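You operate a simulated robot arm through the tools that you are given. There is no shell and no other tool.

The job below is to be done with a simulated robot arm. You get a single attempt, and the scene is never put back.

JOB
Fit the stop peg from the plate box in the selector's socket 2.
Fine: mode knob to OFF before the peg goes in, lid back on the box, then turn the knob up to its new stop. Where these are worked on the way, their far stop is far enough and under half their travel is too little: mode knob.

The check looks at the end state, three seconds after you hand in, the way a careful person would. Anything else that was tipped, shoved, dropped, spilled or broken makes it a failure. Lids that push on must go on centred and level and be pressed home; caps that screw on are set level and turned clockwise until they are tight.

ROBOT AND FRAMES
A 6-joint arm with a three-finger gripper, fixed in place. Base frame: the origin is at the foot of the arm, x ahead of it, y to its left, z up. Readings come in mm, degrees, newtons and seconds.
Its first joint turns from -166.0 to 166.0 degrees. Payload 4.89 kg.
The TCP is the grasp point between the finger pads, 30 mm short of the fingertips. In the tool frame z runs along the fingers and y along their closing line. The gripper opens to 164 mm. The gripper's body begins 125 mm behind the TCP.
Orientation is told as [roll, pitch, yaw] about the base's x, y, z axes, in that order, counted from this pose: with the fingers straight down and closing along the base's y, the tool's x points along the base's -x, its y along +y and its z along -z.

CONTROLS
- The arm moves only by the tool apply_moves. Its argument "moves" is a list of rows, each a list of 3 entries, a list of its own where there are three numbers: the shift along the base's x, y, z in m, then the turn, a rotation vector about the base's x, y, z in degrees, then the closure in counts, from 0 (fully open) to 255 (shut). In form: [[[dx, dy, dz], [ax, ay, az], grip], ...]. A call has 1 to 20 rows; each row shifts and turns the commanded pose from where the row before left it. A row lasts 0.2 s, in which the tool goes at most 50 mm and 8.6 degrees; a call with a longer step from one row to the next is refused whole, and so is a gripper value outside its range. A pose out of reach is approached as far as the arm can. The call stops where the force on the tool passes 40 N (or 10 N more than at its start, if that is more) or the arm is blocked; 0.2 s more then pass. Each finger travels about 108 mm/s and halts on what it meets, pressing with about 29 N; the grip force reading is that of the motor and also rises with nothing between the fingers. The clock runs only during rows and for 0.2 s after the last one: add rows that do not move to give the fingers time. It gives the time, the measured TCP pose, the force on the tool (base axes), the opening and the grip force at its end, in the units of the frame above (readings bear some noise), with the torque about the TCP (base axes, N m) and any sound that the robot's microphone picked up.
- Cameras (640 x 400 px; columns grow to the right, rows downward): "scene" is fixed at [218.9, -500, 1064.4]; the picture's right is [1.00, -0.06, 0.00], its down [-0.01, -0.22, -0.98] and it looks along [0.05, 0.97, -0.22] (base axes); focal length 323 px, centre (320, 200). "wrist" rides on the gripper at [76, -2, -152] in the tool frame; the picture's right is [0.02, 1.00, 0.00], its down [-0.88, 0.02, -0.47] and it looks along [-0.47, 0.01, 0.88] (tool axes); focal length 247 px, centre (320, 200). There is no depth. A picture from a camera that has moved, and an enlarged one, comes with that camera's place and axes in the base frame and with its lens.
- grab_frame(camera): a new picture of that camera. No time passes.
- raise_lower(by): slides the trunk up (or, below 0, down) by that many mm; the arm rides with it, the base frame stays. It gives what a move gives, with no picture.
- close_up(camera, box): a new picture of the part [left, top, right, bottom] of that camera's present view, enlarged. No time passes.
- finish_job(): hands the job in; it is judged then, once.

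Places have to be worked out from the pictures, the camera data and where the tool is seen. Open the gripper and draw the arm clear of the work before you hand the job in, unless the task says otherwise.

The tools are called after ">>>" as a command line: name --argument value ..., lists and objects as JSON in quotes. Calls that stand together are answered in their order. apply_moves: Moves the arm, as the interface text tells. Its arguments: {"type":"object","properties":{"moves":{"type":"array"}},"required":["moves"]} The other tools are called the same way: raise_lower (by) slides the trunk up or down; grab_frame (camera) takes a picture; close_up (camera, box) takes an enlarged picture of a part of a camera's view; finish_job () hands the job in.

At the start:

```text
t: 0.0
tool_pos: [177.9, 606.8, 750.8]
tool_rot: [0.0, 0.0, 0.1]
force: [0.0, 0.2, -0.5]
wrist_torque: [-0.02, -0.03, -0.03]
width: 163.8
grasp_force: 0.0
trunk travel left (down, up): [-75.0, 315.0]
```

scene: 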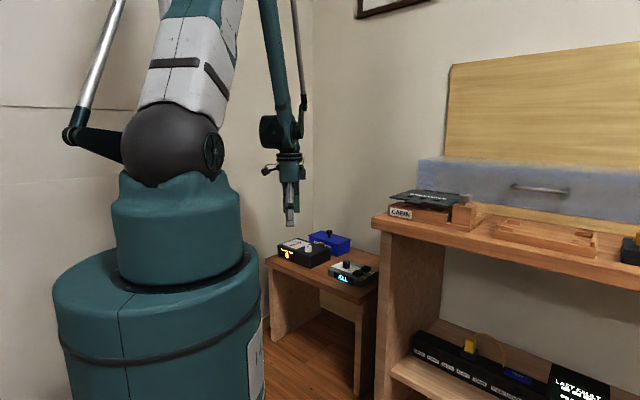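
wrist: 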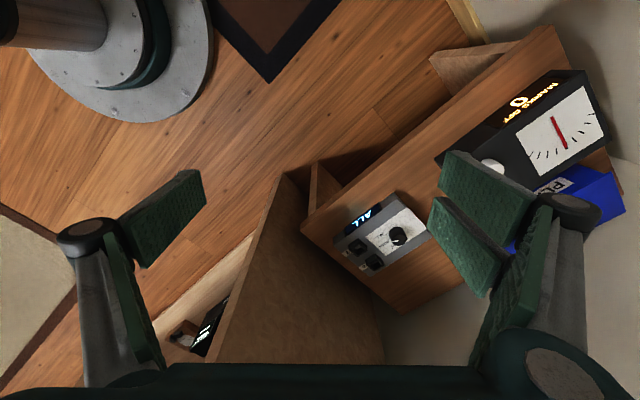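

I'll begin by looking closely at the low table with the boxes and the selector in both cameras.

>>> close_up --camera "scene" --box '[250, 220, 390, 310]'

>>> close_up --camera "wrist" --box '[300, 170, 460, 290]'

>>> close_up --camera "wrist" --box '[420, 50, 640, 260]'

>>> close_up --camera "scene" --box '[370, 170, 640, 270]'

>>> close_up --camera "scene" --box '[390, 310, 640, 400]'

```text
4.44 times, centred on (320, 265) of scene
camera zoom: at [218.9, -500.0, 1064.4], right [1.0, -0.06, 0.0], down [-0.01, -0.22, -0.98], along [0.05, 0.97, -0.22], focal length 1436 px, centre (320, -89)
```

zoom: 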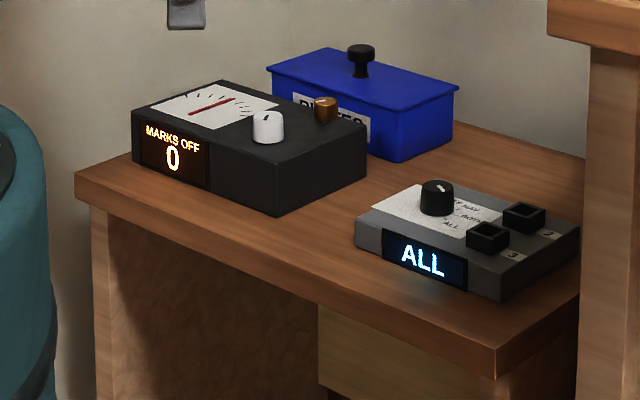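

```text
3.33 times, centred on (380, 230) of wrist
camera zoom: at [101.7, 605.2, 904.0], right [-0.02, 1.0, 0.0], down [0.88, 0.02, 0.47], along [0.47, 0.01, -0.88], focal length 823 px, centre (120, 100)
```

zoom: 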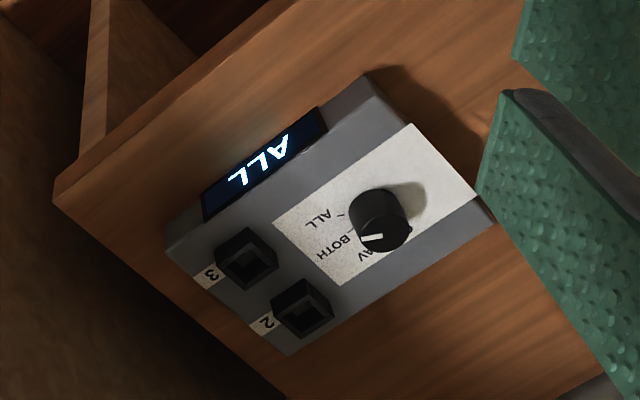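

```text
1.90 times, centred on (530, 155) of wrist
camera zoom: at [101.7, 605.2, 904.0], right [-0.02, 1.0, 0.0], down [0.88, 0.02, 0.47], along [0.47, 0.01, -0.88], focal length 470 px, centre (-80, 286)
```

zoom: 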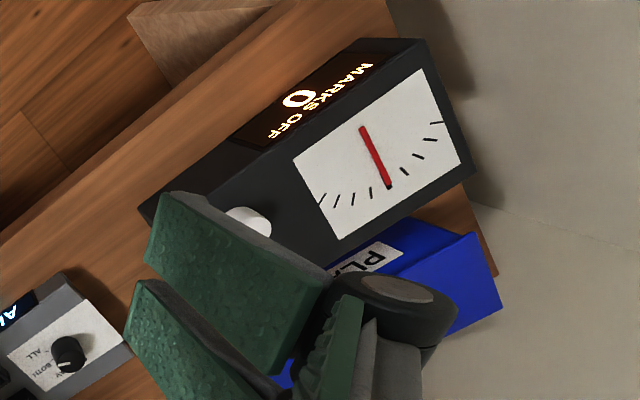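

```text
2.37 times, centred on (505, 220) of scene
camera zoom: at [218.9, -500.0, 1064.4], right [1.0, -0.06, 0.0], down [-0.01, -0.22, -0.98], along [0.05, 0.97, -0.22], focal length 766 px, centre (-118, 153)
```

zoom: 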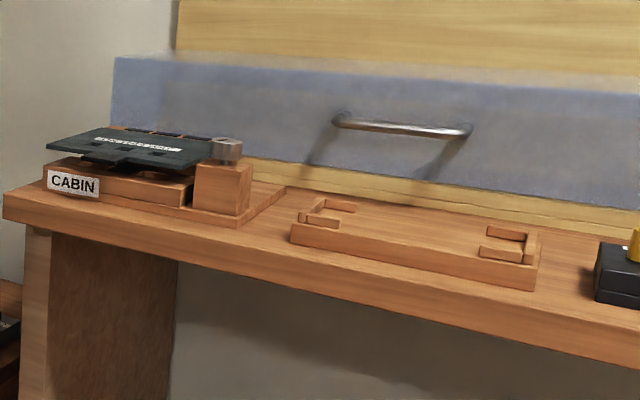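

```text
2.56 times, centred on (515, 355) of scene
camera zoom: at [218.9, -500.0, 1064.4], right [1.0, -0.06, 0.0], down [-0.01, -0.22, -0.98], along [0.05, 0.97, -0.22], focal length 827 px, centre (-179, -197)
```

zoom: 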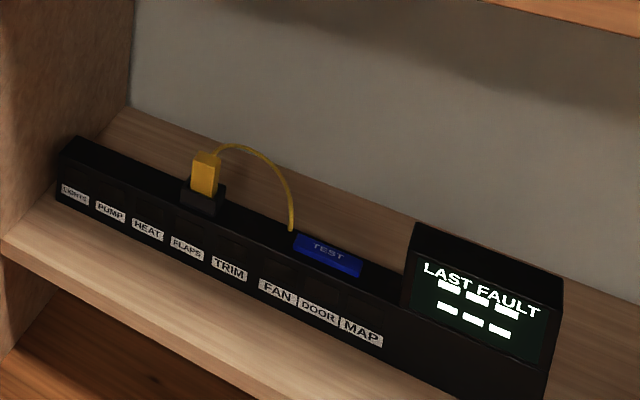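

From both pictures the selector's knob top triangulates to about (398, 773, 490) and the plate box stands behind it. The fingers hide the box from the wrist camera, so I raise the trunk and turn the tool so that the wrist camera looks outward over the table.

>>> raise_lower --by 120

>>> apply_moves --moves '[[[0.01, 0.0, 0], [0, 0, 8], 0], [[0.01, 0.0, 0], [0, 0, 8], 0], [[0.01, 0.0, 0], [0, 0, 8], 0], [[0.01, 0.0, 0], [0, 0, 8], 0], [[0.01, 0.0, 0], [0, 0, 8], 0], [[0.01, 0.0, 0], [0, 0, 8], 0], [[0.01, 0.0, 0], [0, 0, 8], 0], [[0.01, 0.0, 0], [0, 0, 8], 0], [[0.01, 0.0, 0], [0, 0, 8], 0]]'

>>> grab_frame --camera "wrist"

```text
t: 1.5
tool_pos: [179.5, 612.7, 867.7]
tool_rot: [-0.1, 0.0, 0.0]
force: [-0.5, -0.2, -1.3]
wrist_torque: [0.01, -0.03, 0.03]
width: 164.1
grasp_force: 0.1
trunk travel left (down, up): [-195.0, 195.0]
```

```text
t: 3.5
tool_pos: [267.9, 606.6, 870.7]
tool_rot: [0.0, 0.1, 72.1]
force: [-0.1, -0.5, 0.5]
wrist_torque: [-0.02, -0.05, 0.0]
width: 164.3
grasp_force: 0.1
trunk travel left (down, up): [-195.0, 195.0]
```

```text
taken
camera wrist: at [246.3, 533.7, 1023.5], right [-0.96, 0.29, 0.0], down [0.25, 0.84, 0.47], along [0.14, 0.45, -0.88], focal length 247 px, centre (320, 200)
```

wrist: 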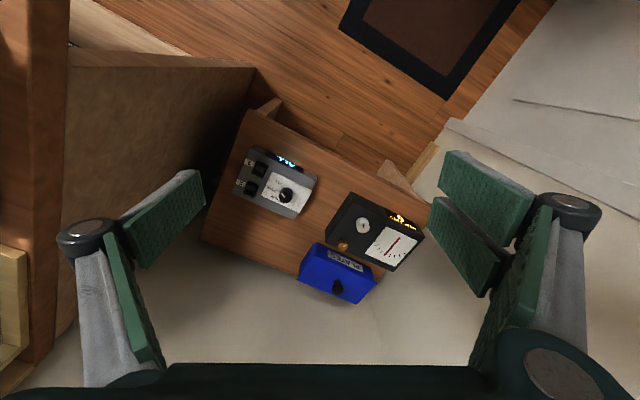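

Now all three devices are visible between the fingers. I enlarge this view to read the knob scale, the sockets and the box.

>>> close_up --camera "wrist" --box '[225, 140, 335, 225]'

>>> close_up --camera "wrist" --box '[285, 185, 435, 310]'

>>> close_up --camera "scene" --box '[325, 250, 385, 290]'

>>> close_up --camera "scene" --box '[270, 225, 360, 275]'

```text
4.71 times, centred on (280, 182) of wrist
camera zoom: at [246.3, 533.7, 1023.5], right [-0.96, 0.29, 0.0], down [0.25, 0.84, 0.47], along [0.14, 0.45, -0.88], focal length 1162 px, centre (508, 282)
```

zoom: 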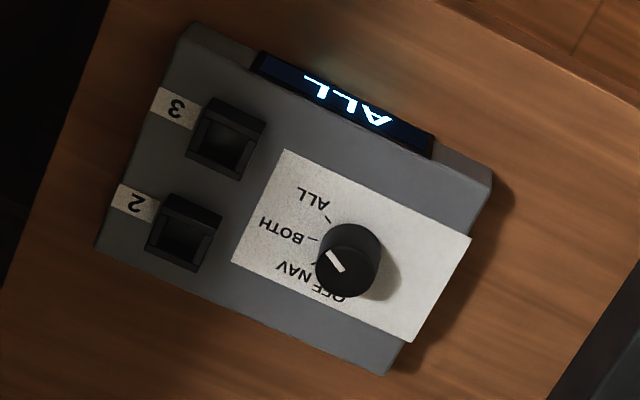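

```text
3.20 times, centred on (360, 248) of wrist
camera zoom: at [246.3, 533.7, 1023.5], right [-0.96, 0.29, 0.0], down [0.25, 0.84, 0.47], along [0.14, 0.45, -0.88], focal length 790 px, centre (192, 48)
```

zoom: 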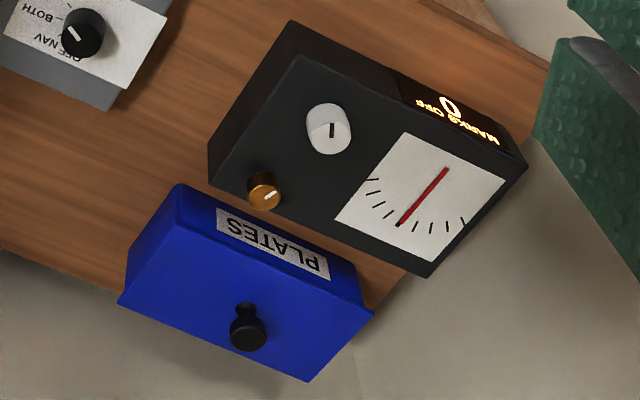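

```text
10.00 times, centred on (355, 270) of scene
camera zoom: at [218.9, -500.0, 1064.4], right [1.0, -0.06, 0.0], down [-0.01, -0.22, -0.98], along [0.05, 0.97, -0.22], focal length 3232 px, centre (-30, -500)
```

zoom: 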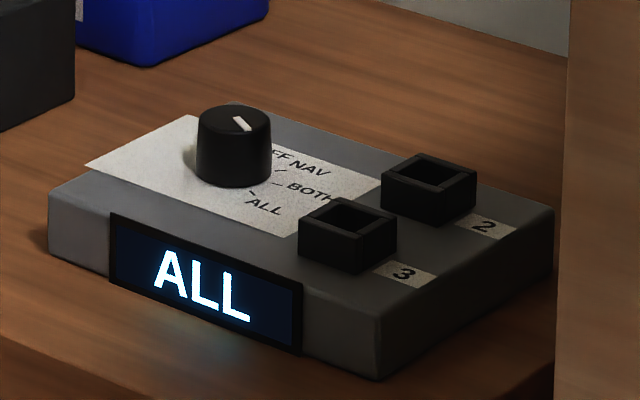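

```text
7.11 times, centred on (315, 250) of scene
camera zoom: at [218.9, -500.0, 1064.4], right [1.0, -0.06, 0.0], down [-0.01, -0.22, -0.98], along [0.05, 0.97, -0.22], focal length 2298 px, centre (356, -156)
```

zoom: 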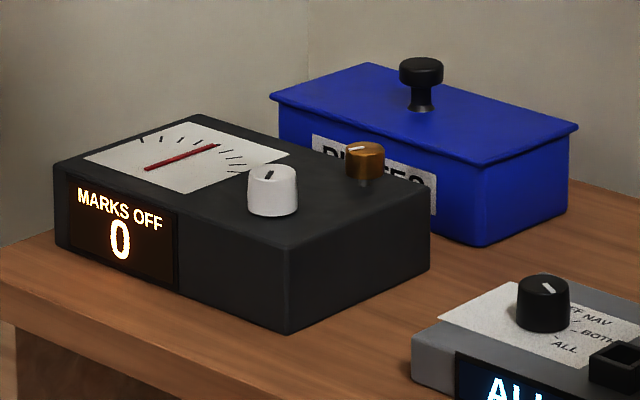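

The box's lid knob triangulates to about (351, 1045, 555), roughly 1100 mm from the base, and the selector knob to about (400, 765, 510), pointing at ALL. I move outward at the present safe height to get a better view and to learn how far the arm reaches.

>>> apply_moves --moves '[[[0.01, 0.04, 0], [0, 0, 0], 0], [[0.01, 0.04, 0], [0, 0, 0], 0], [[0.01, 0.04, 0], [0, 0, 0], 0], [[0.01, 0.04, 0], [0, 0, 0], 0], [[0, 0, 0], [0, 0, 0], 0]]'

>>> grab_frame --camera "wrist"

>>> grab_frame --camera "scene"

```text
t: 4.7
tool_pos: [309.8, 765.3, 869.0]
tool_rot: [0.0, 0.0, 72.1]
force: [1.0, 0.5, 0.3]
wrist_torque: [-0.08, 0.01, 0.04]
width: 163.9
grasp_force: 0.1
trunk travel left (down, up): [-195.0, 195.0]
```

```text
taken
camera wrist: at [287.7, 692.3, 1023.0], right [-0.96, 0.29, 0.0], down [0.25, 0.84, 0.47], along [0.14, 0.45, -0.88], focal length 247 px, centre (320, 200)
```

wrist: 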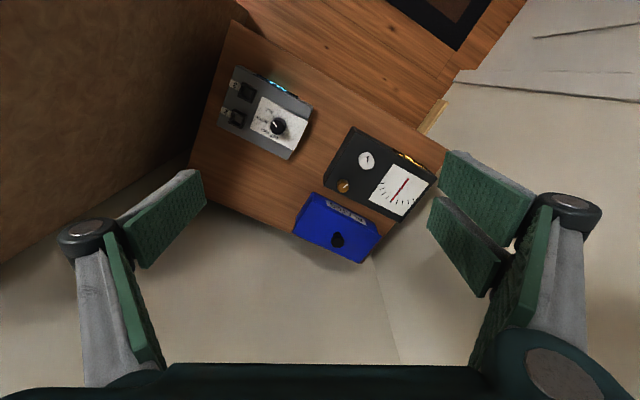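

```text
taken
```

scene: 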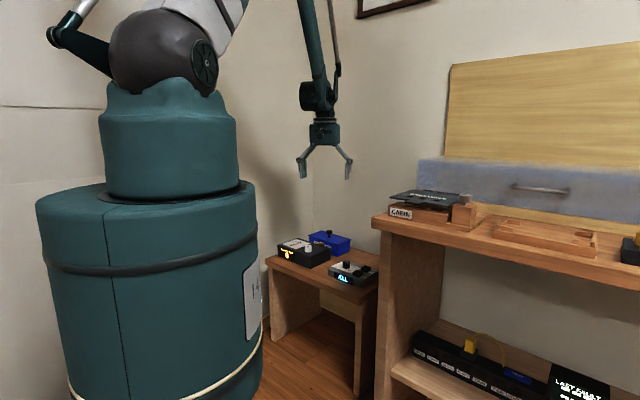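

The lid knob's position is confirmed at about (351, 1045). I keep going outward at this height in steps to see how far the arm really reaches with the tool down.

>>> apply_moves --moves '[[[0.008, 0.04, 0], [0, 0, 0], 0], [[0.008, 0.04, 0], [0, 0, 0], 0], [[0.008, 0.04, 0], [0, 0, 0], 0], [[0.008, 0.04, 0], [0, 0, 0], 0], [[0.008, 0.04, 0], [0, 0, 0], 0], [[0, 0.03, 0], [0, 0, 0], 0], [[0, 0, 0], [0, 0, 0], 0]]'

>>> grab_frame --camera "wrist"

>>> grab_frame --camera "scene"

```text
t: 6.3
tool_pos: [350.0, 997.2, 871.6]
tool_rot: [0.1, 0.0, 72.0]
force: [0.1, 0.0, 0.3]
wrist_torque: [-0.06, 0.01, -0.02]
width: 163.9
grasp_force: 0.0
trunk travel left (down, up): [-195.0, 195.0]
```

```text
taken
camera wrist: at [328.3, 925.3, 1024.8], right [-0.96, 0.29, 0.0], down [0.25, 0.84, 0.47], along [0.14, 0.45, -0.88], focal length 247 px, centre (320, 200)
```

wrist: 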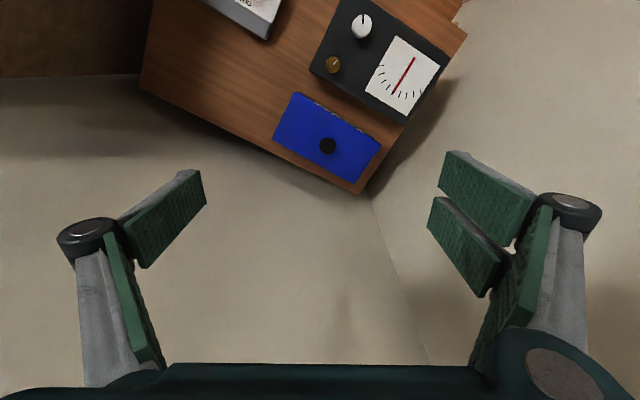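

```text
taken
```

scene: 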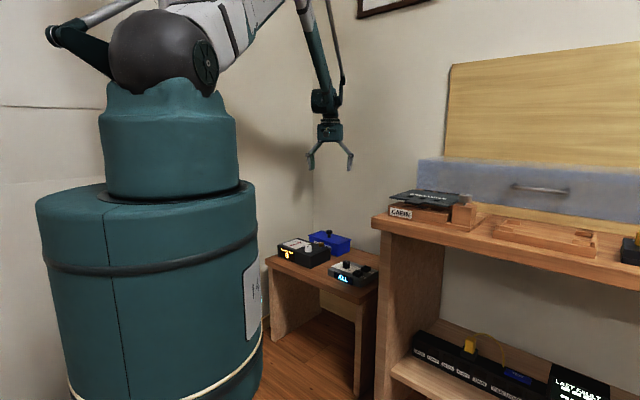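

The arm holds 1057 mm radius with the tool down up here. The pictures show that the furniture and devices sit at 45° in the base frame, with the lid about 200 x 97 mm and its knob near (352, 1060). I turn the tool to yaw 45 (closing along the lid's long side, camera toward the robot) and go above the lid knob.

>>> apply_moves --moves '[[[0, 0, 0], [0, 0, -6.75], 0], [[0, 0, 0], [0, 0, -6.75], 0], [[0, 0, 0], [0, 0, -6.75], 0], [[0, 0, 0], [0, 0, -6.75], 0], [[0, 0.03, 0], [0, 0, 0], 0], [[0, 0.03, 0], [0, 0, 0], 0], [[0, 0, 0], [0, 0, 0], 0]]'

>>> grab_frame --camera "wrist"

>>> grab_frame --camera "scene"

```text
t: 7.9
tool_pos: [349.9, 1056.2, 871.2]
tool_rot: [0.0, -0.1, 44.9]
force: [0.6, 0.8, -0.2]
wrist_torque: [-0.02, 0.03, 0.01]
width: 164.0
grasp_force: 0.0
trunk travel left (down, up): [-195.0, 195.0]
```

```text
taken
camera wrist: at [297.2, 1001.9, 1023.8], right [-0.72, 0.69, 0.0], down [0.61, 0.64, 0.47], along [0.33, 0.34, -0.88], focal length 247 px, centre (320, 200)
```

wrist: 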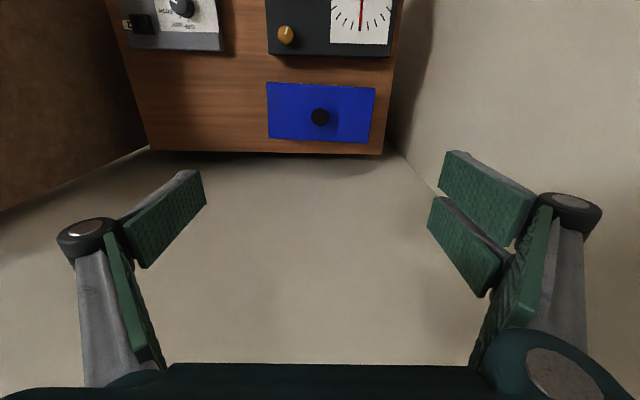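

```text
taken
```

scene: 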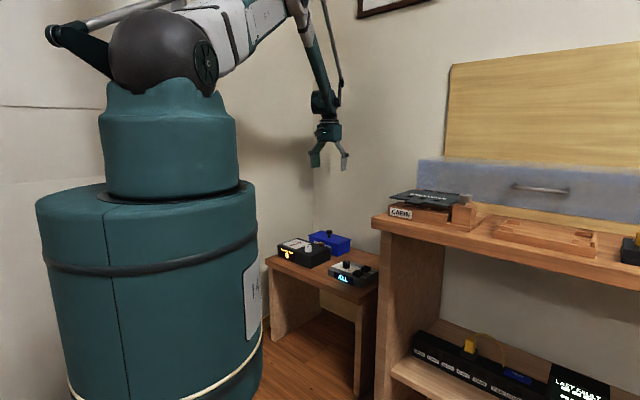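

At yaw 45 everything lines up with the picture axes, and the TCP is almost exactly over the lid knob. I lower the trunk fully, which keeps the fingertips about 100 mm above the knob.

>>> raise_lower --by -195

>>> grab_frame --camera "wrist"

>>> grab_frame --camera "scene"

```text
t: 10.0
tool_pos: [350.8, 1056.1, 676.4]
tool_rot: [0.0, 0.0, 45.0]
force: [0.6, -0.6, 0.1]
wrist_torque: [0.0, 0.02, 0.05]
width: 164.1
grasp_force: 0.1
trunk travel left (down, up): [0.0, 390.0]
```

```text
taken
camera wrist: at [297.2, 1001.5, 829.4], right [-0.72, 0.69, 0.0], down [0.61, 0.64, 0.47], along [0.33, 0.34, -0.88], focal length 247 px, centre (320, 200)
```

wrist: 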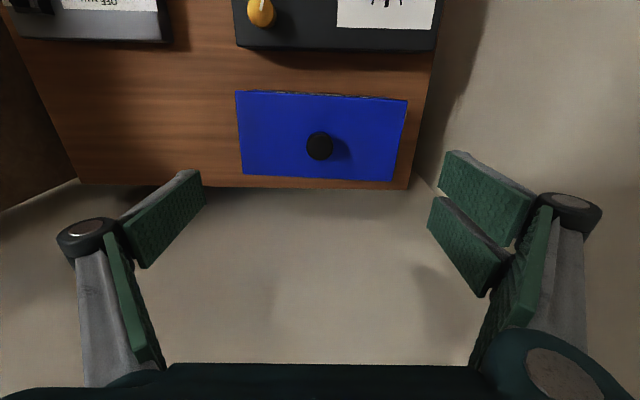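

```text
taken
```

scene: 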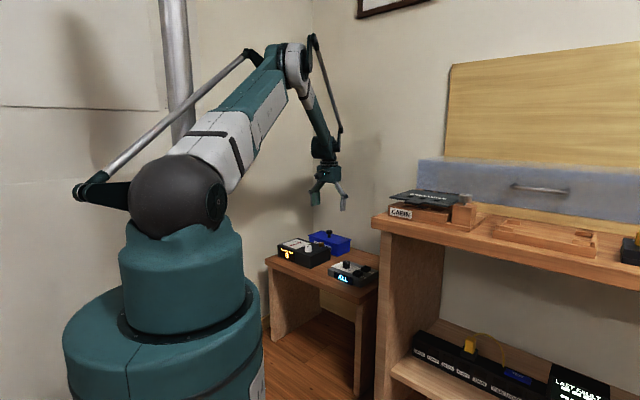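

Now the box lid is right below. I enlarge the view to measure the lid knob's place and height accurately from this lower position.

>>> close_up --camera "wrist" --box '[225, 80, 415, 200]'

>>> close_up --camera "scene" --box '[290, 170, 360, 260]'

```text
3.33 times, centred on (320, 140) of wrist
camera zoom: at [297.2, 1001.5, 829.4], right [-0.72, 0.69, 0.0], down [0.61, 0.64, 0.47], along [0.33, 0.34, -0.88], focal length 823 px, centre (320, 400)
```

zoom: 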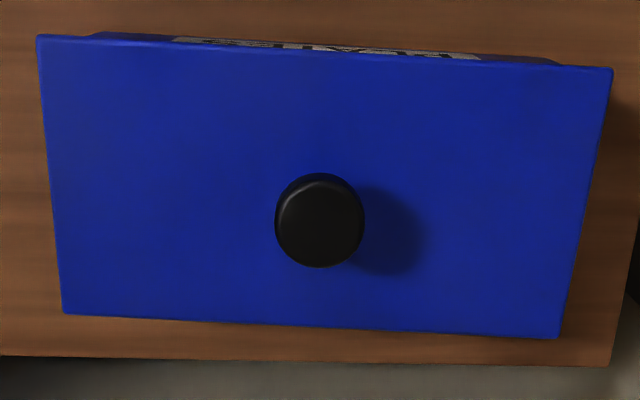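

```text
4.44 times, centred on (325, 215) of scene
camera zoom: at [218.9, -500.0, 1064.4], right [1.0, -0.06, 0.0], down [-0.01, -0.22, -0.98], along [0.05, 0.97, -0.22], focal length 1436 px, centre (298, 133)
```

zoom: 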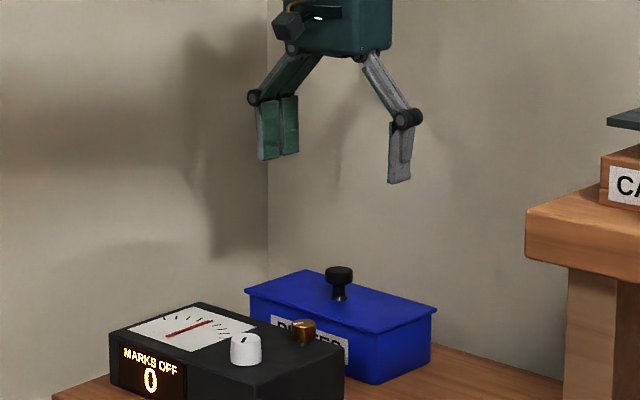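

The knob head is about 30 mm wide near (a=500, b≈996 along the table axes), z about 550. The fingers hang on a linkage, so their tips may sit at a different height when narrowed; I close part-way in free air and look at where the tips are.

>>> apply_moves --moves '[[[0, 0, 0], [0, 0, 0], 170], [[0, 0, 0], [0, 0, 0], 170], [[0, 0, 0], [0, 0, 0], 170], [[0, 0, 0], [0, 0, 0], 170], [[0, 0, 0], [0, 0, 0], 170]]'

>>> grab_frame --camera "wrist"

>>> close_up --camera "scene" --box '[290, 170, 360, 260]'

```text
t: 11.2
tool_pos: [349.7, 1056.0, 675.7]
tool_rot: [0.0, -0.1, 45.0]
force: [0.1, 0.1, -0.6]
wrist_torque: [0.02, 0.01, -0.03]
width: 54.8
grasp_force: 0.1
trunk travel left (down, up): [0.0, 390.0]
```

```text
taken
camera wrist: at [297.2, 1001.5, 829.2], right [-0.72, 0.69, 0.0], down [0.61, 0.64, 0.47], along [0.33, 0.34, -0.88], focal length 247 px, centre (320, 200)
```

wrist: 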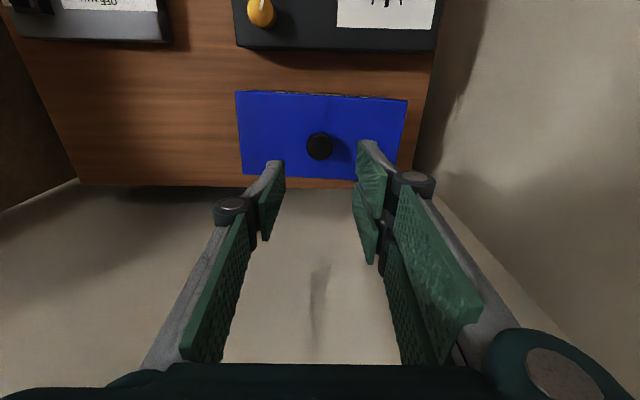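

```text
4.44 times, centred on (325, 215) of scene
camera zoom: at [218.9, -500.0, 1064.4], right [1.0, -0.06, 0.0], down [-0.01, -0.22, -0.98], along [0.05, 0.97, -0.22], focal length 1436 px, centre (298, 133)
```

zoom: 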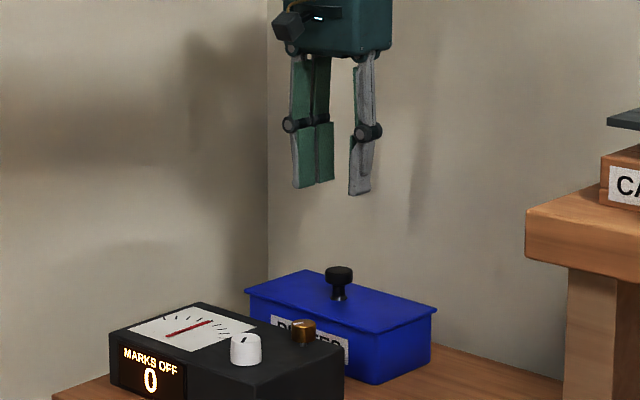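

At 55 mm opening the tips are where the model says (30 mm past the TCP); wide open they ride about 20 mm higher. The lid knob is at about (351.5, 1058.5, 551). I open to 80 mm and lower in small steps to see whether the arm still reaches.

>>> apply_moves --moves '[[[0.0012, 0.0022, -0.02], [0, 0, 0], 131], [[0, 0, -0.02], [0, 0, 0], 131], [[0, 0, -0.02], [0, 0, 0], 131], [[0, 0, -0.015], [0, 0, 0], 131], [[0, 0, 0], [0, 0, 0], 131]]'

>>> grab_frame --camera "wrist"

>>> close_up --camera "scene" --box '[290, 170, 360, 260]'

```text
t: 12.4
tool_pos: [350.7, 1058.9, 598.8]
tool_rot: [0.0, 0.0, 45.0]
force: [0.2, 0.3, 1.0]
wrist_torque: [0.04, 0.0, 0.0]
width: 79.6
grasp_force: 0.1
trunk travel left (down, up): [0.0, 390.0]
```

```text
taken
camera wrist: at [297.6, 1004.6, 752.1], right [-0.72, 0.69, 0.0], down [0.61, 0.64, 0.47], along [0.33, 0.34, -0.88], focal length 247 px, centre (320, 200)
```

wrist: 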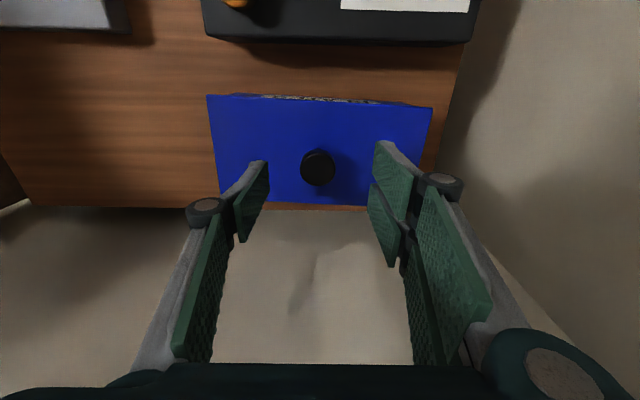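

```text
4.44 times, centred on (325, 215) of scene
camera zoom: at [218.9, -500.0, 1064.4], right [1.0, -0.06, 0.0], down [-0.01, -0.22, -0.98], along [0.05, 0.97, -0.22], focal length 1436 px, centre (298, 133)
```

zoom: 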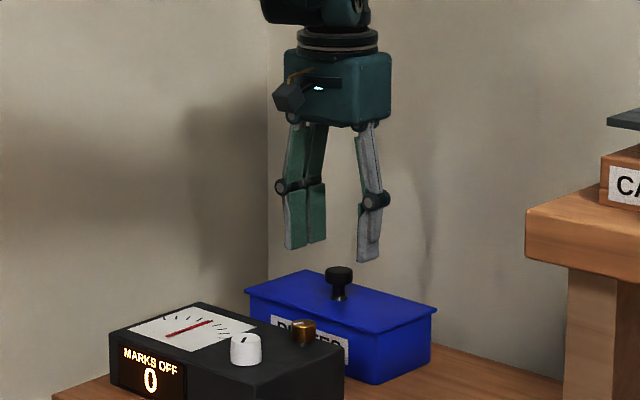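

The arm reaches here without trouble. I enlarge the wrist view to centre the fingers on the knob before the last 40 mm.

>>> close_up --camera "wrist" --box '[200, 90, 440, 240]'

```text
2.67 times, centred on (320, 165) of wrist
camera zoom: at [297.6, 1004.6, 752.1], right [-0.72, 0.69, 0.0], down [0.61, 0.64, 0.47], along [0.33, 0.34, -0.88], focal length 659 px, centre (320, 293)
```

zoom: 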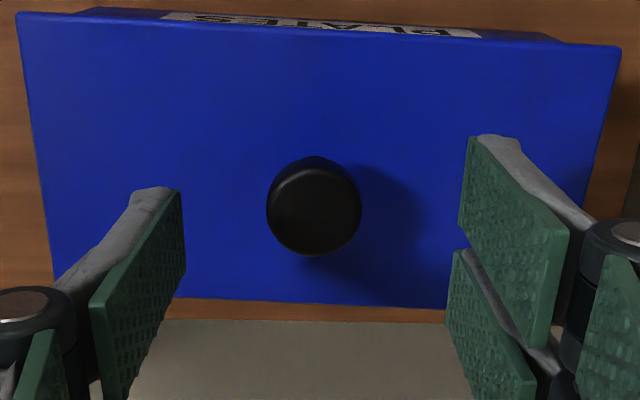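

The knob sits about 3 mm toward the picture's left of the finger centre line. I shift by that, lower so the tips end around z 531 beside the knob head, and then look before closing.

>>> apply_moves --moves '[[[0.0021, -0.0021, 0], [0, 0, 0], 131], [[0, 0, -0.02], [0, 0, 0], 131], [[0, 0, -0.018], [0, 0, 0], 131], [[0, 0, 0], [0, 0, 0], 131]]'

>>> close_up --camera "wrist" --box '[200, 90, 440, 240]'

>>> close_up --camera "scene" --box '[290, 190, 360, 260]'

```text
t: 13.4
tool_pos: [353.5, 1055.5, 563.5]
tool_rot: [0.1, 0.0, 45.0]
force: [0.2, -0.3, 0.2]
wrist_torque: [0.02, -0.01, 0.03]
width: 79.4
grasp_force: 0.1
trunk travel left (down, up): [0.0, 390.0]
```

```text
2.67 times, centred on (320, 165) of wrist
camera zoom: at [299.7, 1000.3, 716.7], right [-0.72, 0.69, 0.0], down [0.61, 0.64, 0.47], along [0.33, 0.34, -0.88], focal length 659 px, centre (320, 293)
```

zoom: 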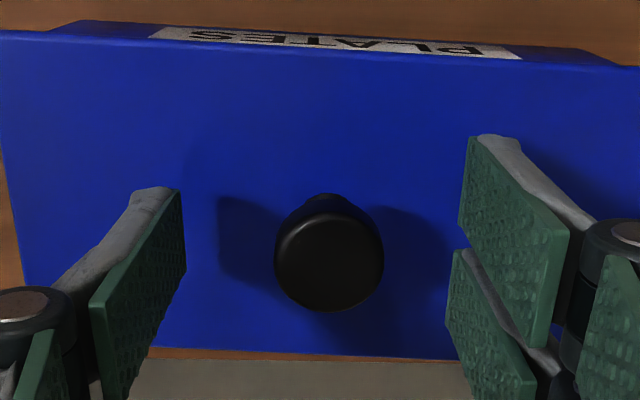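

```text
5.71 times, centred on (325, 225) of scene
camera zoom: at [218.9, -500.0, 1064.4], right [1.0, -0.06, 0.0], down [-0.01, -0.22, -0.98], along [0.05, 0.97, -0.22], focal length 1847 px, centre (291, 57)
```

zoom: 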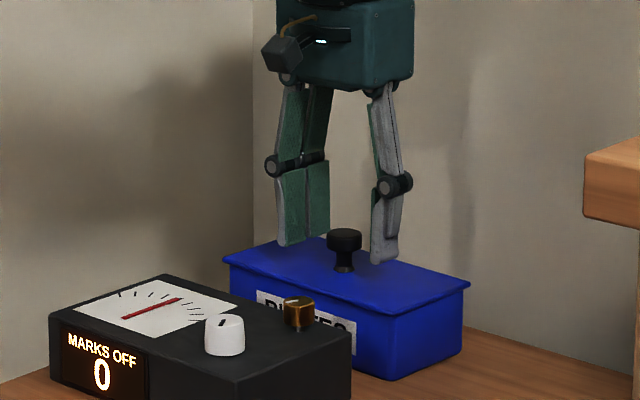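

The knob is now 1.6 mm right and about 3 mm further out than the finger centre. I correct that, lower 2 mm more and close on the knob head.

>>> apply_moves --moves '[[[0.0009, 0.0031, -0.002], [0, 0, 0], 131], [[0, 0, 0], [0, 0, 0], 180], [[0, 0, 0], [0, 0, 0], 255], [[0, 0, 0], [0, 0, 0], 255], [[0, 0, 0], [0, 0, 0], 255]]'

>>> close_up --camera "wrist" --box '[200, 90, 440, 240]'

>>> close_up --camera "scene" --box '[290, 190, 360, 260]'

```text
t: 14.6
tool_pos: [351.6, 1057.8, 561.6]
tool_rot: [0.0, 0.0, 45.0]
force: [-0.2, -0.1, 1.1]
wrist_torque: [0.0, 0.03, 0.0]
width: 29.9
grasp_force: 29.1
trunk travel left (down, up): [0.0, 390.0]
heard: snap
```

```text
2.67 times, centred on (320, 165) of wrist
camera zoom: at [300.0, 1003.6, 714.9], right [-0.72, 0.69, 0.0], down [0.61, 0.64, 0.47], along [0.33, 0.34, -0.88], focal length 659 px, centre (320, 293)
```

zoom: 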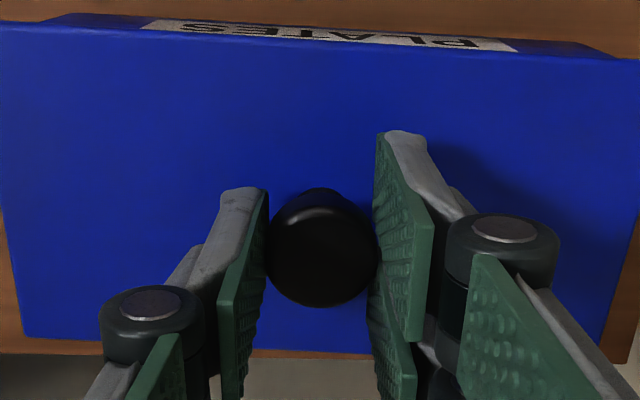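

```text
5.71 times, centred on (325, 225) of scene
camera zoom: at [218.9, -500.0, 1064.4], right [1.0, -0.06, 0.0], down [-0.01, -0.22, -0.98], along [0.05, 0.97, -0.22], focal length 1847 px, centre (291, 57)
```

zoom: 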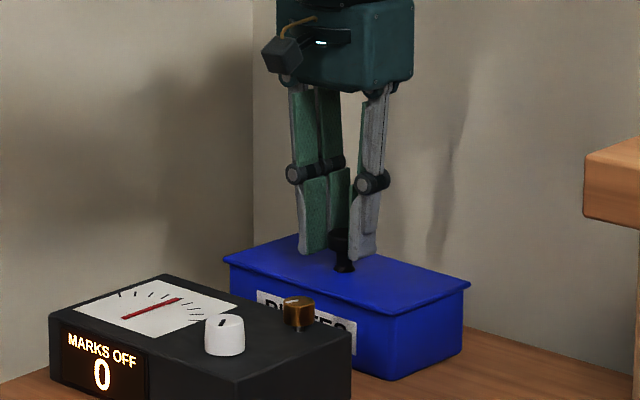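

The knob is held (29.9 mm). A "snap" was heard, perhaps the lid's fit. I lift slowly in small steps and watch the force and whether the box stays down.

>>> apply_moves --moves '[[[0, 0, 0.002], [0, 0, 0], 255], [[0, 0, 0.002], [0, 0, 0], 255], [[0, 0, 0.002], [0, 0, 0], 255], [[0, 0, 0.002], [0, 0, 0], 255]]'

>>> close_up --camera "scene" --box '[290, 190, 360, 260]'

>>> grab_frame --camera "wrist"

```text
t: 15.6
tool_pos: [354.0, 1059.2, 569.0]
tool_rot: [0.0, 0.0, 45.1]
force: [-0.6, -0.4, -0.7]
wrist_torque: [-0.01, 0.01, -0.02]
width: 29.9
grasp_force: 29.0
trunk travel left (down, up): [0.0, 390.0]
```

```text
5.71 times, centred on (325, 225) of scene
camera zoom: at [218.9, -500.0, 1064.4], right [1.0, -0.06, 0.0], down [-0.01, -0.22, -0.98], along [0.05, 0.97, -0.22], focal length 1847 px, centre (291, 57)
```

zoom: 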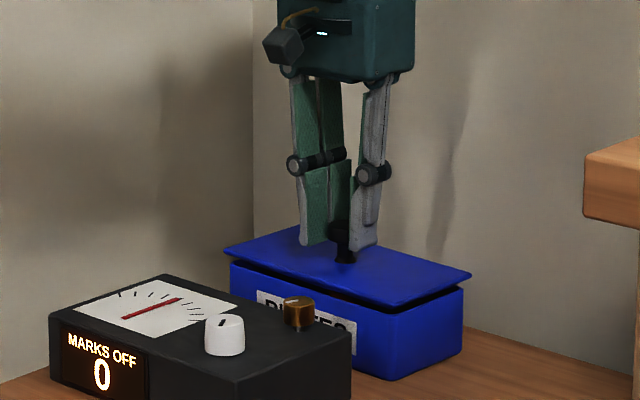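

```text
taken
camera wrist: at [301.0, 1004.6, 722.6], right [-0.72, 0.69, 0.0], down [0.61, 0.64, 0.47], along [0.33, 0.34, -0.88], focal length 247 px, centre (320, 200)
```

wrist: 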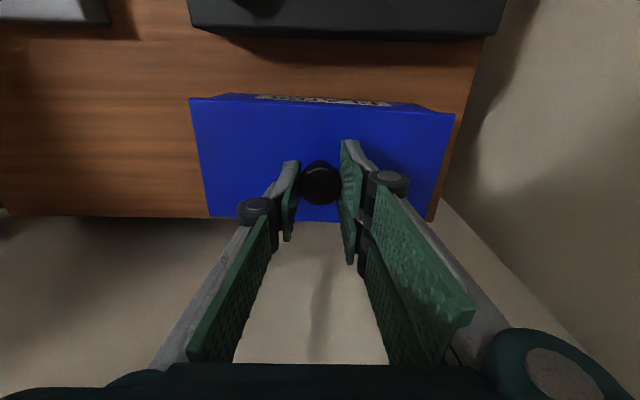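

The lid came off cleanly and level, with the box still in place. I lift it 70 mm clear and carry it to the free strip of table behind the selector, around (516, 887).

>>> apply_moves --moves '[[[0, 0, 0.0175], [0, 0, 0], 255], [[0, 0, 0.0175], [0, 0, 0], 255], [[0, 0, 0.0175], [0, 0, 0], 255], [[0, 0, 0.0175], [0, 0, 0], 255], [[0.0203, -0.0214, 0], [0, 0, 0], 255], [[0.0203, -0.0214, 0], [0, 0, 0], 255], [[0.0203, -0.0214, 0], [0, 0, 0], 255], [[0.0203, -0.0214, 0], [0, 0, 0], 255], [[0.0203, -0.0214, 0], [0, 0, 0], 255], [[0.0203, -0.0214, 0], [0, 0, 0], 255], [[0.0203, -0.0214, 0], [0, 0, 0], 255], [[0.0203, -0.0214, 0], [0, 0, 0], 255], [[0, 0, 0], [0, 0, 0], 255]]'

>>> grab_frame --camera "wrist"

>>> close_up --camera "scene" --box '[280, 180, 400, 280]'

```text
t: 18.4
tool_pos: [517.2, 888.5, 640.3]
tool_rot: [0.0, 0.0, 45.0]
force: [0.3, 0.1, -1.1]
wrist_torque: [-0.03, -0.02, -0.01]
width: 0.0
grasp_force: 29.4
trunk travel left (down, up): [0.0, 390.0]
```

```text
taken
camera wrist: at [464.7, 833.2, 793.5], right [-0.72, 0.69, 0.0], down [0.61, 0.64, 0.47], along [0.33, 0.34, -0.88], focal length 247 px, centre (320, 200)
```

wrist: 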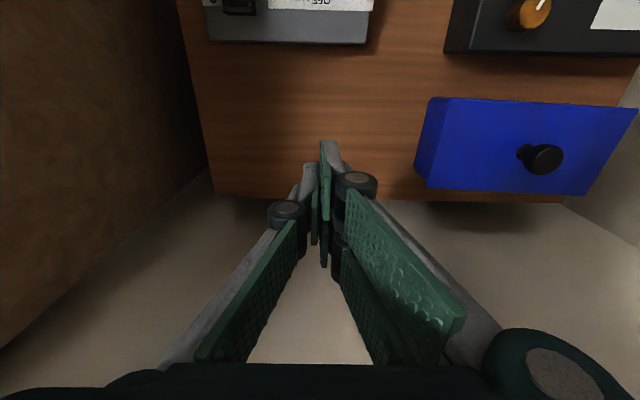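

```text
4.00 times, centred on (340, 230) of scene
camera zoom: at [218.9, -500.0, 1064.4], right [1.0, -0.06, 0.0], down [-0.01, -0.22, -0.98], along [0.05, 0.97, -0.22], focal length 1293 px, centre (240, 80)
```

zoom: 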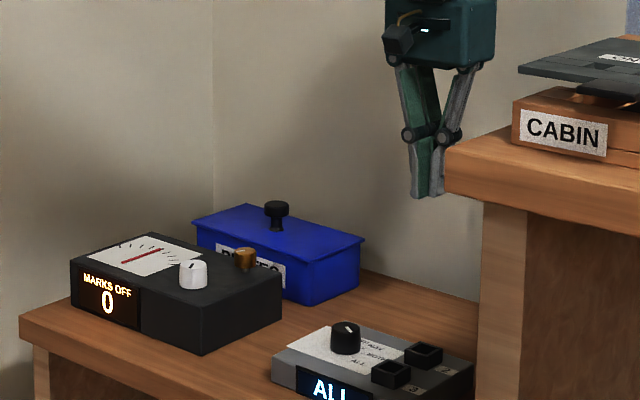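

The gripper is empty: the lid slipped off and is back on the box. I look closely at how it lies before trying again.

>>> close_up --camera "scene" --box '[300, 220, 360, 260]'

>>> close_up --camera "wrist" --box '[400, 80, 640, 220]'

```text
10.00 times, centred on (330, 240) of scene
camera zoom: at [218.9, -500.0, 1064.4], right [1.0, -0.06, 0.0], down [-0.01, -0.22, -0.98], along [0.05, 0.97, -0.22], focal length 3232 px, centre (220, -200)
```

zoom: 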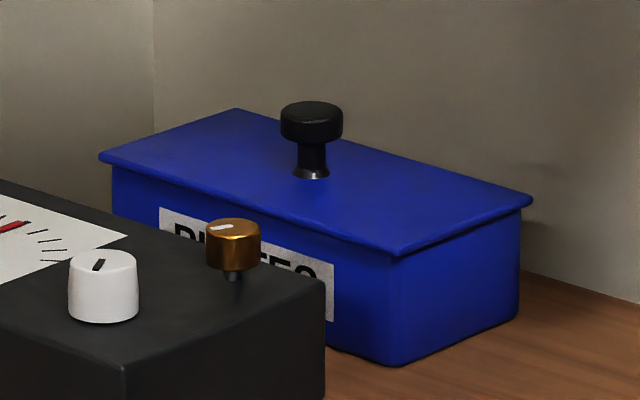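

```text
2.67 times, centred on (520, 150) of wrist
camera zoom: at [464.7, 833.2, 793.5], right [-0.72, 0.69, 0.0], down [0.61, 0.64, 0.47], along [0.33, 0.34, -0.88], focal length 659 px, centre (-213, 333)
```

zoom: 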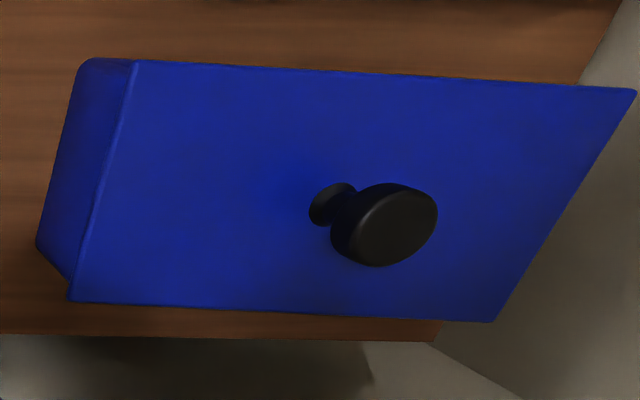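

The lid sits back on the box, neatly closed, with nothing else disturbed. The grip was probably too shallow on the rounded head and the lift too quick; I go back over it with the fingers open and will grip deeper and lift slower.

>>> apply_moves --moves '[[[-0.0271, 0.0285, 0], [0, 0, 0], 131], [[-0.0271, 0.0285, 0], [0, 0, 0], 131], [[-0.0271, 0.0285, 0], [0, 0, 0], 131], [[-0.0271, 0.0285, 0], [0, 0, 0], 131], [[-0.0271, 0.0285, 0], [0, 0, 0], 131], [[-0.0269, 0.0287, 0], [0, 0, 0], 131], [[0, 0, -0.03], [0, 0, 0], 131], [[0, 0, -0.02], [0, 0, 0], 131], [[0, 0, 0], [0, 0, 0], 131]]'

>>> close_up --camera "wrist" --box '[200, 80, 440, 230]'

>>> close_up --camera "scene" --box '[290, 190, 360, 260]'

```text
t: 20.4
tool_pos: [353.7, 1058.8, 589.2]
tool_rot: [0.0, 0.0, 45.0]
force: [0.2, 0.4, 0.1]
wrist_torque: [0.06, 0.02, 0.01]
width: 79.5
grasp_force: 0.0
trunk travel left (down, up): [0.0, 390.0]
```

```text
2.67 times, centred on (320, 155) of wrist
camera zoom: at [300.5, 1004.2, 742.1], right [-0.72, 0.69, 0.0], down [0.61, 0.64, 0.47], along [0.33, 0.34, -0.88], focal length 659 px, centre (320, 320)
```

zoom: 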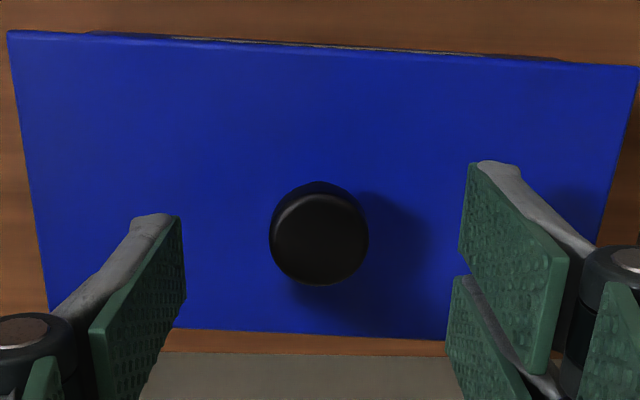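

```text
5.71 times, centred on (325, 225) of scene
camera zoom: at [218.9, -500.0, 1064.4], right [1.0, -0.06, 0.0], down [-0.01, -0.22, -0.98], along [0.05, 0.97, -0.22], focal length 1847 px, centre (291, 57)
```

zoom: 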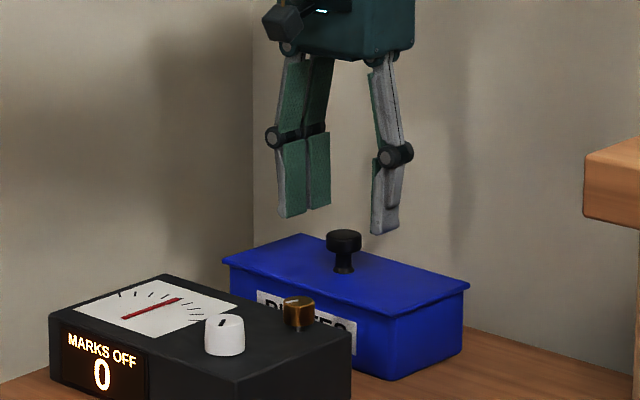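

The lid is seated as before and the knob is nearly centred. I lower with a small correction so the tips end about 4–5 mm above the lid, around the stem, and then close.

>>> apply_moves --moves '[[[-0.0004, -0.0016, -0.02], [0, 0, 0], 131], [[0, 0, -0.012], [0, 0, 0], 131], [[0, 0, -0.005], [0, 0, 0], 131], [[0, 0, 0], [0, 0, 0], 131]]'

>>> close_up --camera "wrist" --box '[200, 90, 440, 240]'

>>> close_up --camera "scene" --box '[300, 220, 360, 260]'

```text
t: 21.4
tool_pos: [353.6, 1058.1, 551.4]
tool_rot: [0.0, 0.1, 45.0]
force: [0.3, -0.3, 0.2]
wrist_torque: [-0.04, -0.04, 0.02]
width: 79.8
grasp_force: 0.0
trunk travel left (down, up): [0.0, 390.0]
```

```text
2.67 times, centred on (320, 165) of wrist
camera zoom: at [300.9, 1002.9, 705.2], right [-0.72, 0.69, 0.0], down [0.61, 0.64, 0.47], along [0.33, 0.34, -0.88], focal length 659 px, centre (320, 293)
```

zoom: 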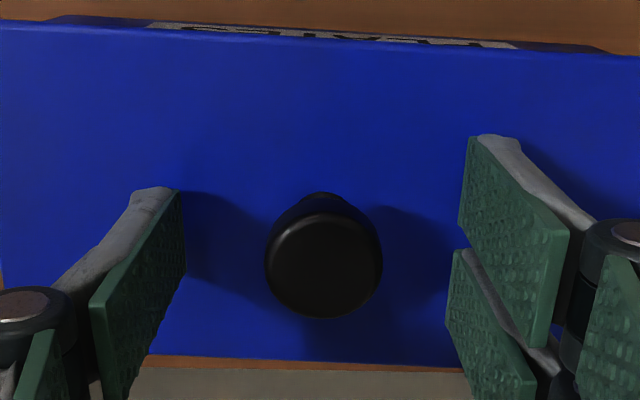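

```text
10.00 times, centred on (330, 240) of scene
camera zoom: at [218.9, -500.0, 1064.4], right [1.0, -0.06, 0.0], down [-0.01, -0.22, -0.98], along [0.05, 0.97, -0.22], focal length 3232 px, centre (220, -200)
```

zoom: 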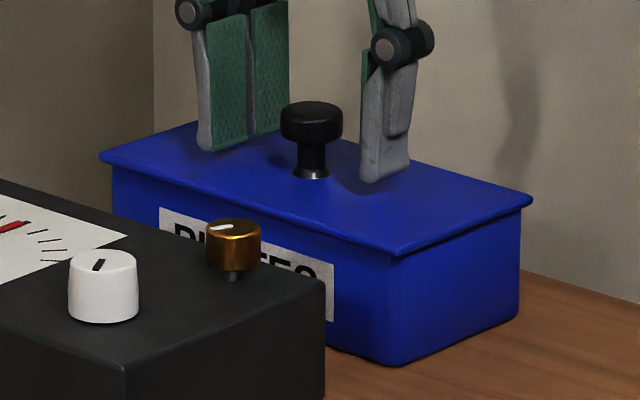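

The knob is centred sideways and about 2 mm inward; I nudge, close on it and lift in slow, small steps.

>>> apply_moves --moves '[[[-0.0012, -0.0012, 0], [0, 0, 0], 160], [[0, 0, 0], [0, 0, 0], 190], [[0, 0, 0], [0, 0, 0], 220], [[0, 0, 0], [0, 0, 0], 255], [[0, 0, 0], [0, 0, 0], 255]]'

>>> apply_moves --moves '[[[0, 0, 0.001], [0, 0, 0], 255], [[0, 0, 0.002], [0, 0, 0], 255], [[0, 0, 0.003], [0, 0, 0], 255], [[0, 0, 0.004], [0, 0, 0], 255], [[0, 0, 0.004], [0, 0, 0], 255], [[0, 0, 0.004], [0, 0, 0], 255]]'

>>> close_up --camera "scene" --box '[290, 190, 360, 260]'

>>> close_up --camera "wrist" --box '[160, 70, 480, 270]'

```text
t: 22.6
tool_pos: [351.9, 1057.9, 552.5]
tool_rot: [0.0, 0.0, 45.1]
force: [0.0, 0.3, -0.8]
wrist_torque: [0.01, 0.02, 0.02]
width: 29.5
grasp_force: 28.7
trunk travel left (down, up): [0.0, 390.0]
```

```text
t: 24.0
tool_pos: [353.0, 1057.1, 570.5]
tool_rot: [0.0, 0.0, 44.9]
force: [0.2, 0.5, -0.5]
wrist_torque: [-0.01, -0.02, 0.0]
width: 29.5
grasp_force: 29.0
trunk travel left (down, up): [0.0, 390.0]
```

```text
5.71 times, centred on (325, 225) of scene
camera zoom: at [218.9, -500.0, 1064.4], right [1.0, -0.06, 0.0], down [-0.01, -0.22, -0.98], along [0.05, 0.97, -0.22], focal length 1847 px, centre (291, 57)
```

zoom: 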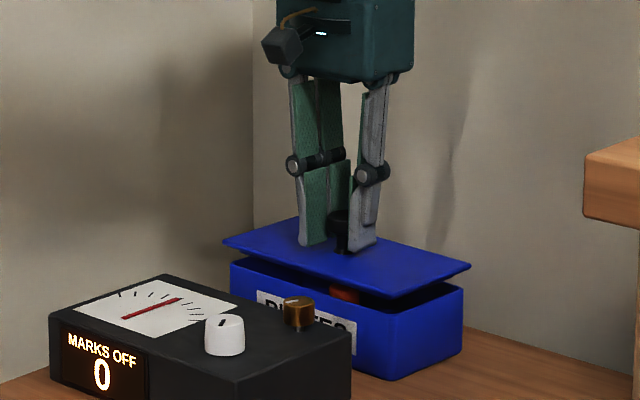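

```text
2.00 times, centred on (320, 170) of wrist
camera zoom: at [299.9, 1002.0, 723.2], right [-0.72, 0.69, 0.0], down [0.61, 0.64, 0.47], along [0.33, 0.34, -0.88], focal length 494 px, centre (320, 260)
```

zoom: 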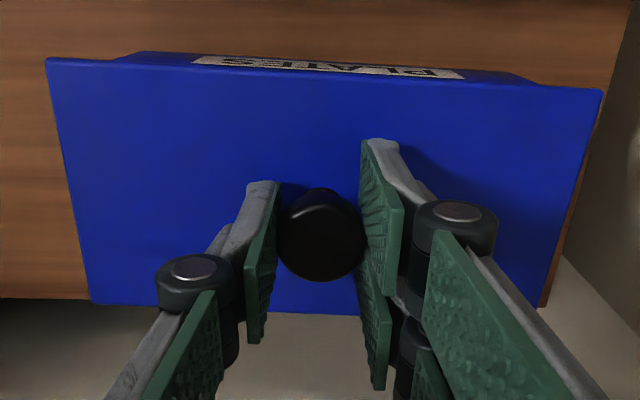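

The lid rises level with the gripper and something orange-brown shows inside the box. I continue upward slowly and check again that the lid is not slipping.

>>> apply_moves --moves '[[[0, 0, 0.002], [0, 0, 0], 255], [[0, 0, 0.004], [0, 0, 0], 255], [[0, 0, 0.006], [0, 0, 0], 255], [[0, 0, 0.006], [0, 0, 0], 255], [[0, 0, 0.006], [0, 0, 0], 255], [[0, 0, 0.004], [0, 0, 0], 255], [[0, 0, 0.002], [0, 0, 0], 255]]'

>>> close_up --camera "scene" --box '[290, 190, 360, 260]'

```text
t: 25.6
tool_pos: [354.4, 1057.9, 600.9]
tool_rot: [0.0, 0.0, 44.9]
force: [0.4, 0.2, -0.5]
wrist_torque: [-0.01, 0.05, 0.04]
width: 29.5
grasp_force: 28.8
trunk travel left (down, up): [0.0, 390.0]
```

```text
5.71 times, centred on (325, 225) of scene
camera zoom: at [218.9, -500.0, 1064.4], right [1.0, -0.06, 0.0], down [-0.01, -0.22, -0.98], along [0.05, 0.97, -0.22], focal length 1847 px, centre (291, 57)
```

zoom: 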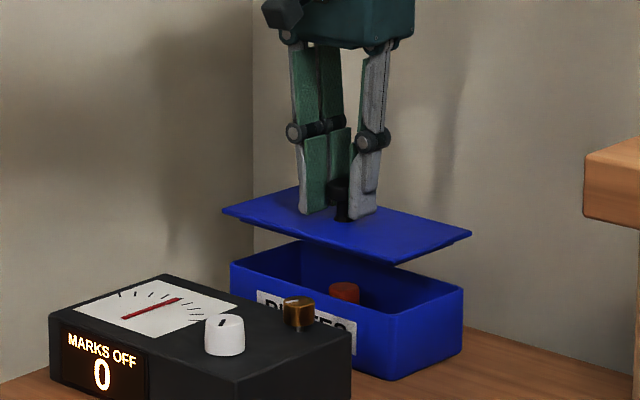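

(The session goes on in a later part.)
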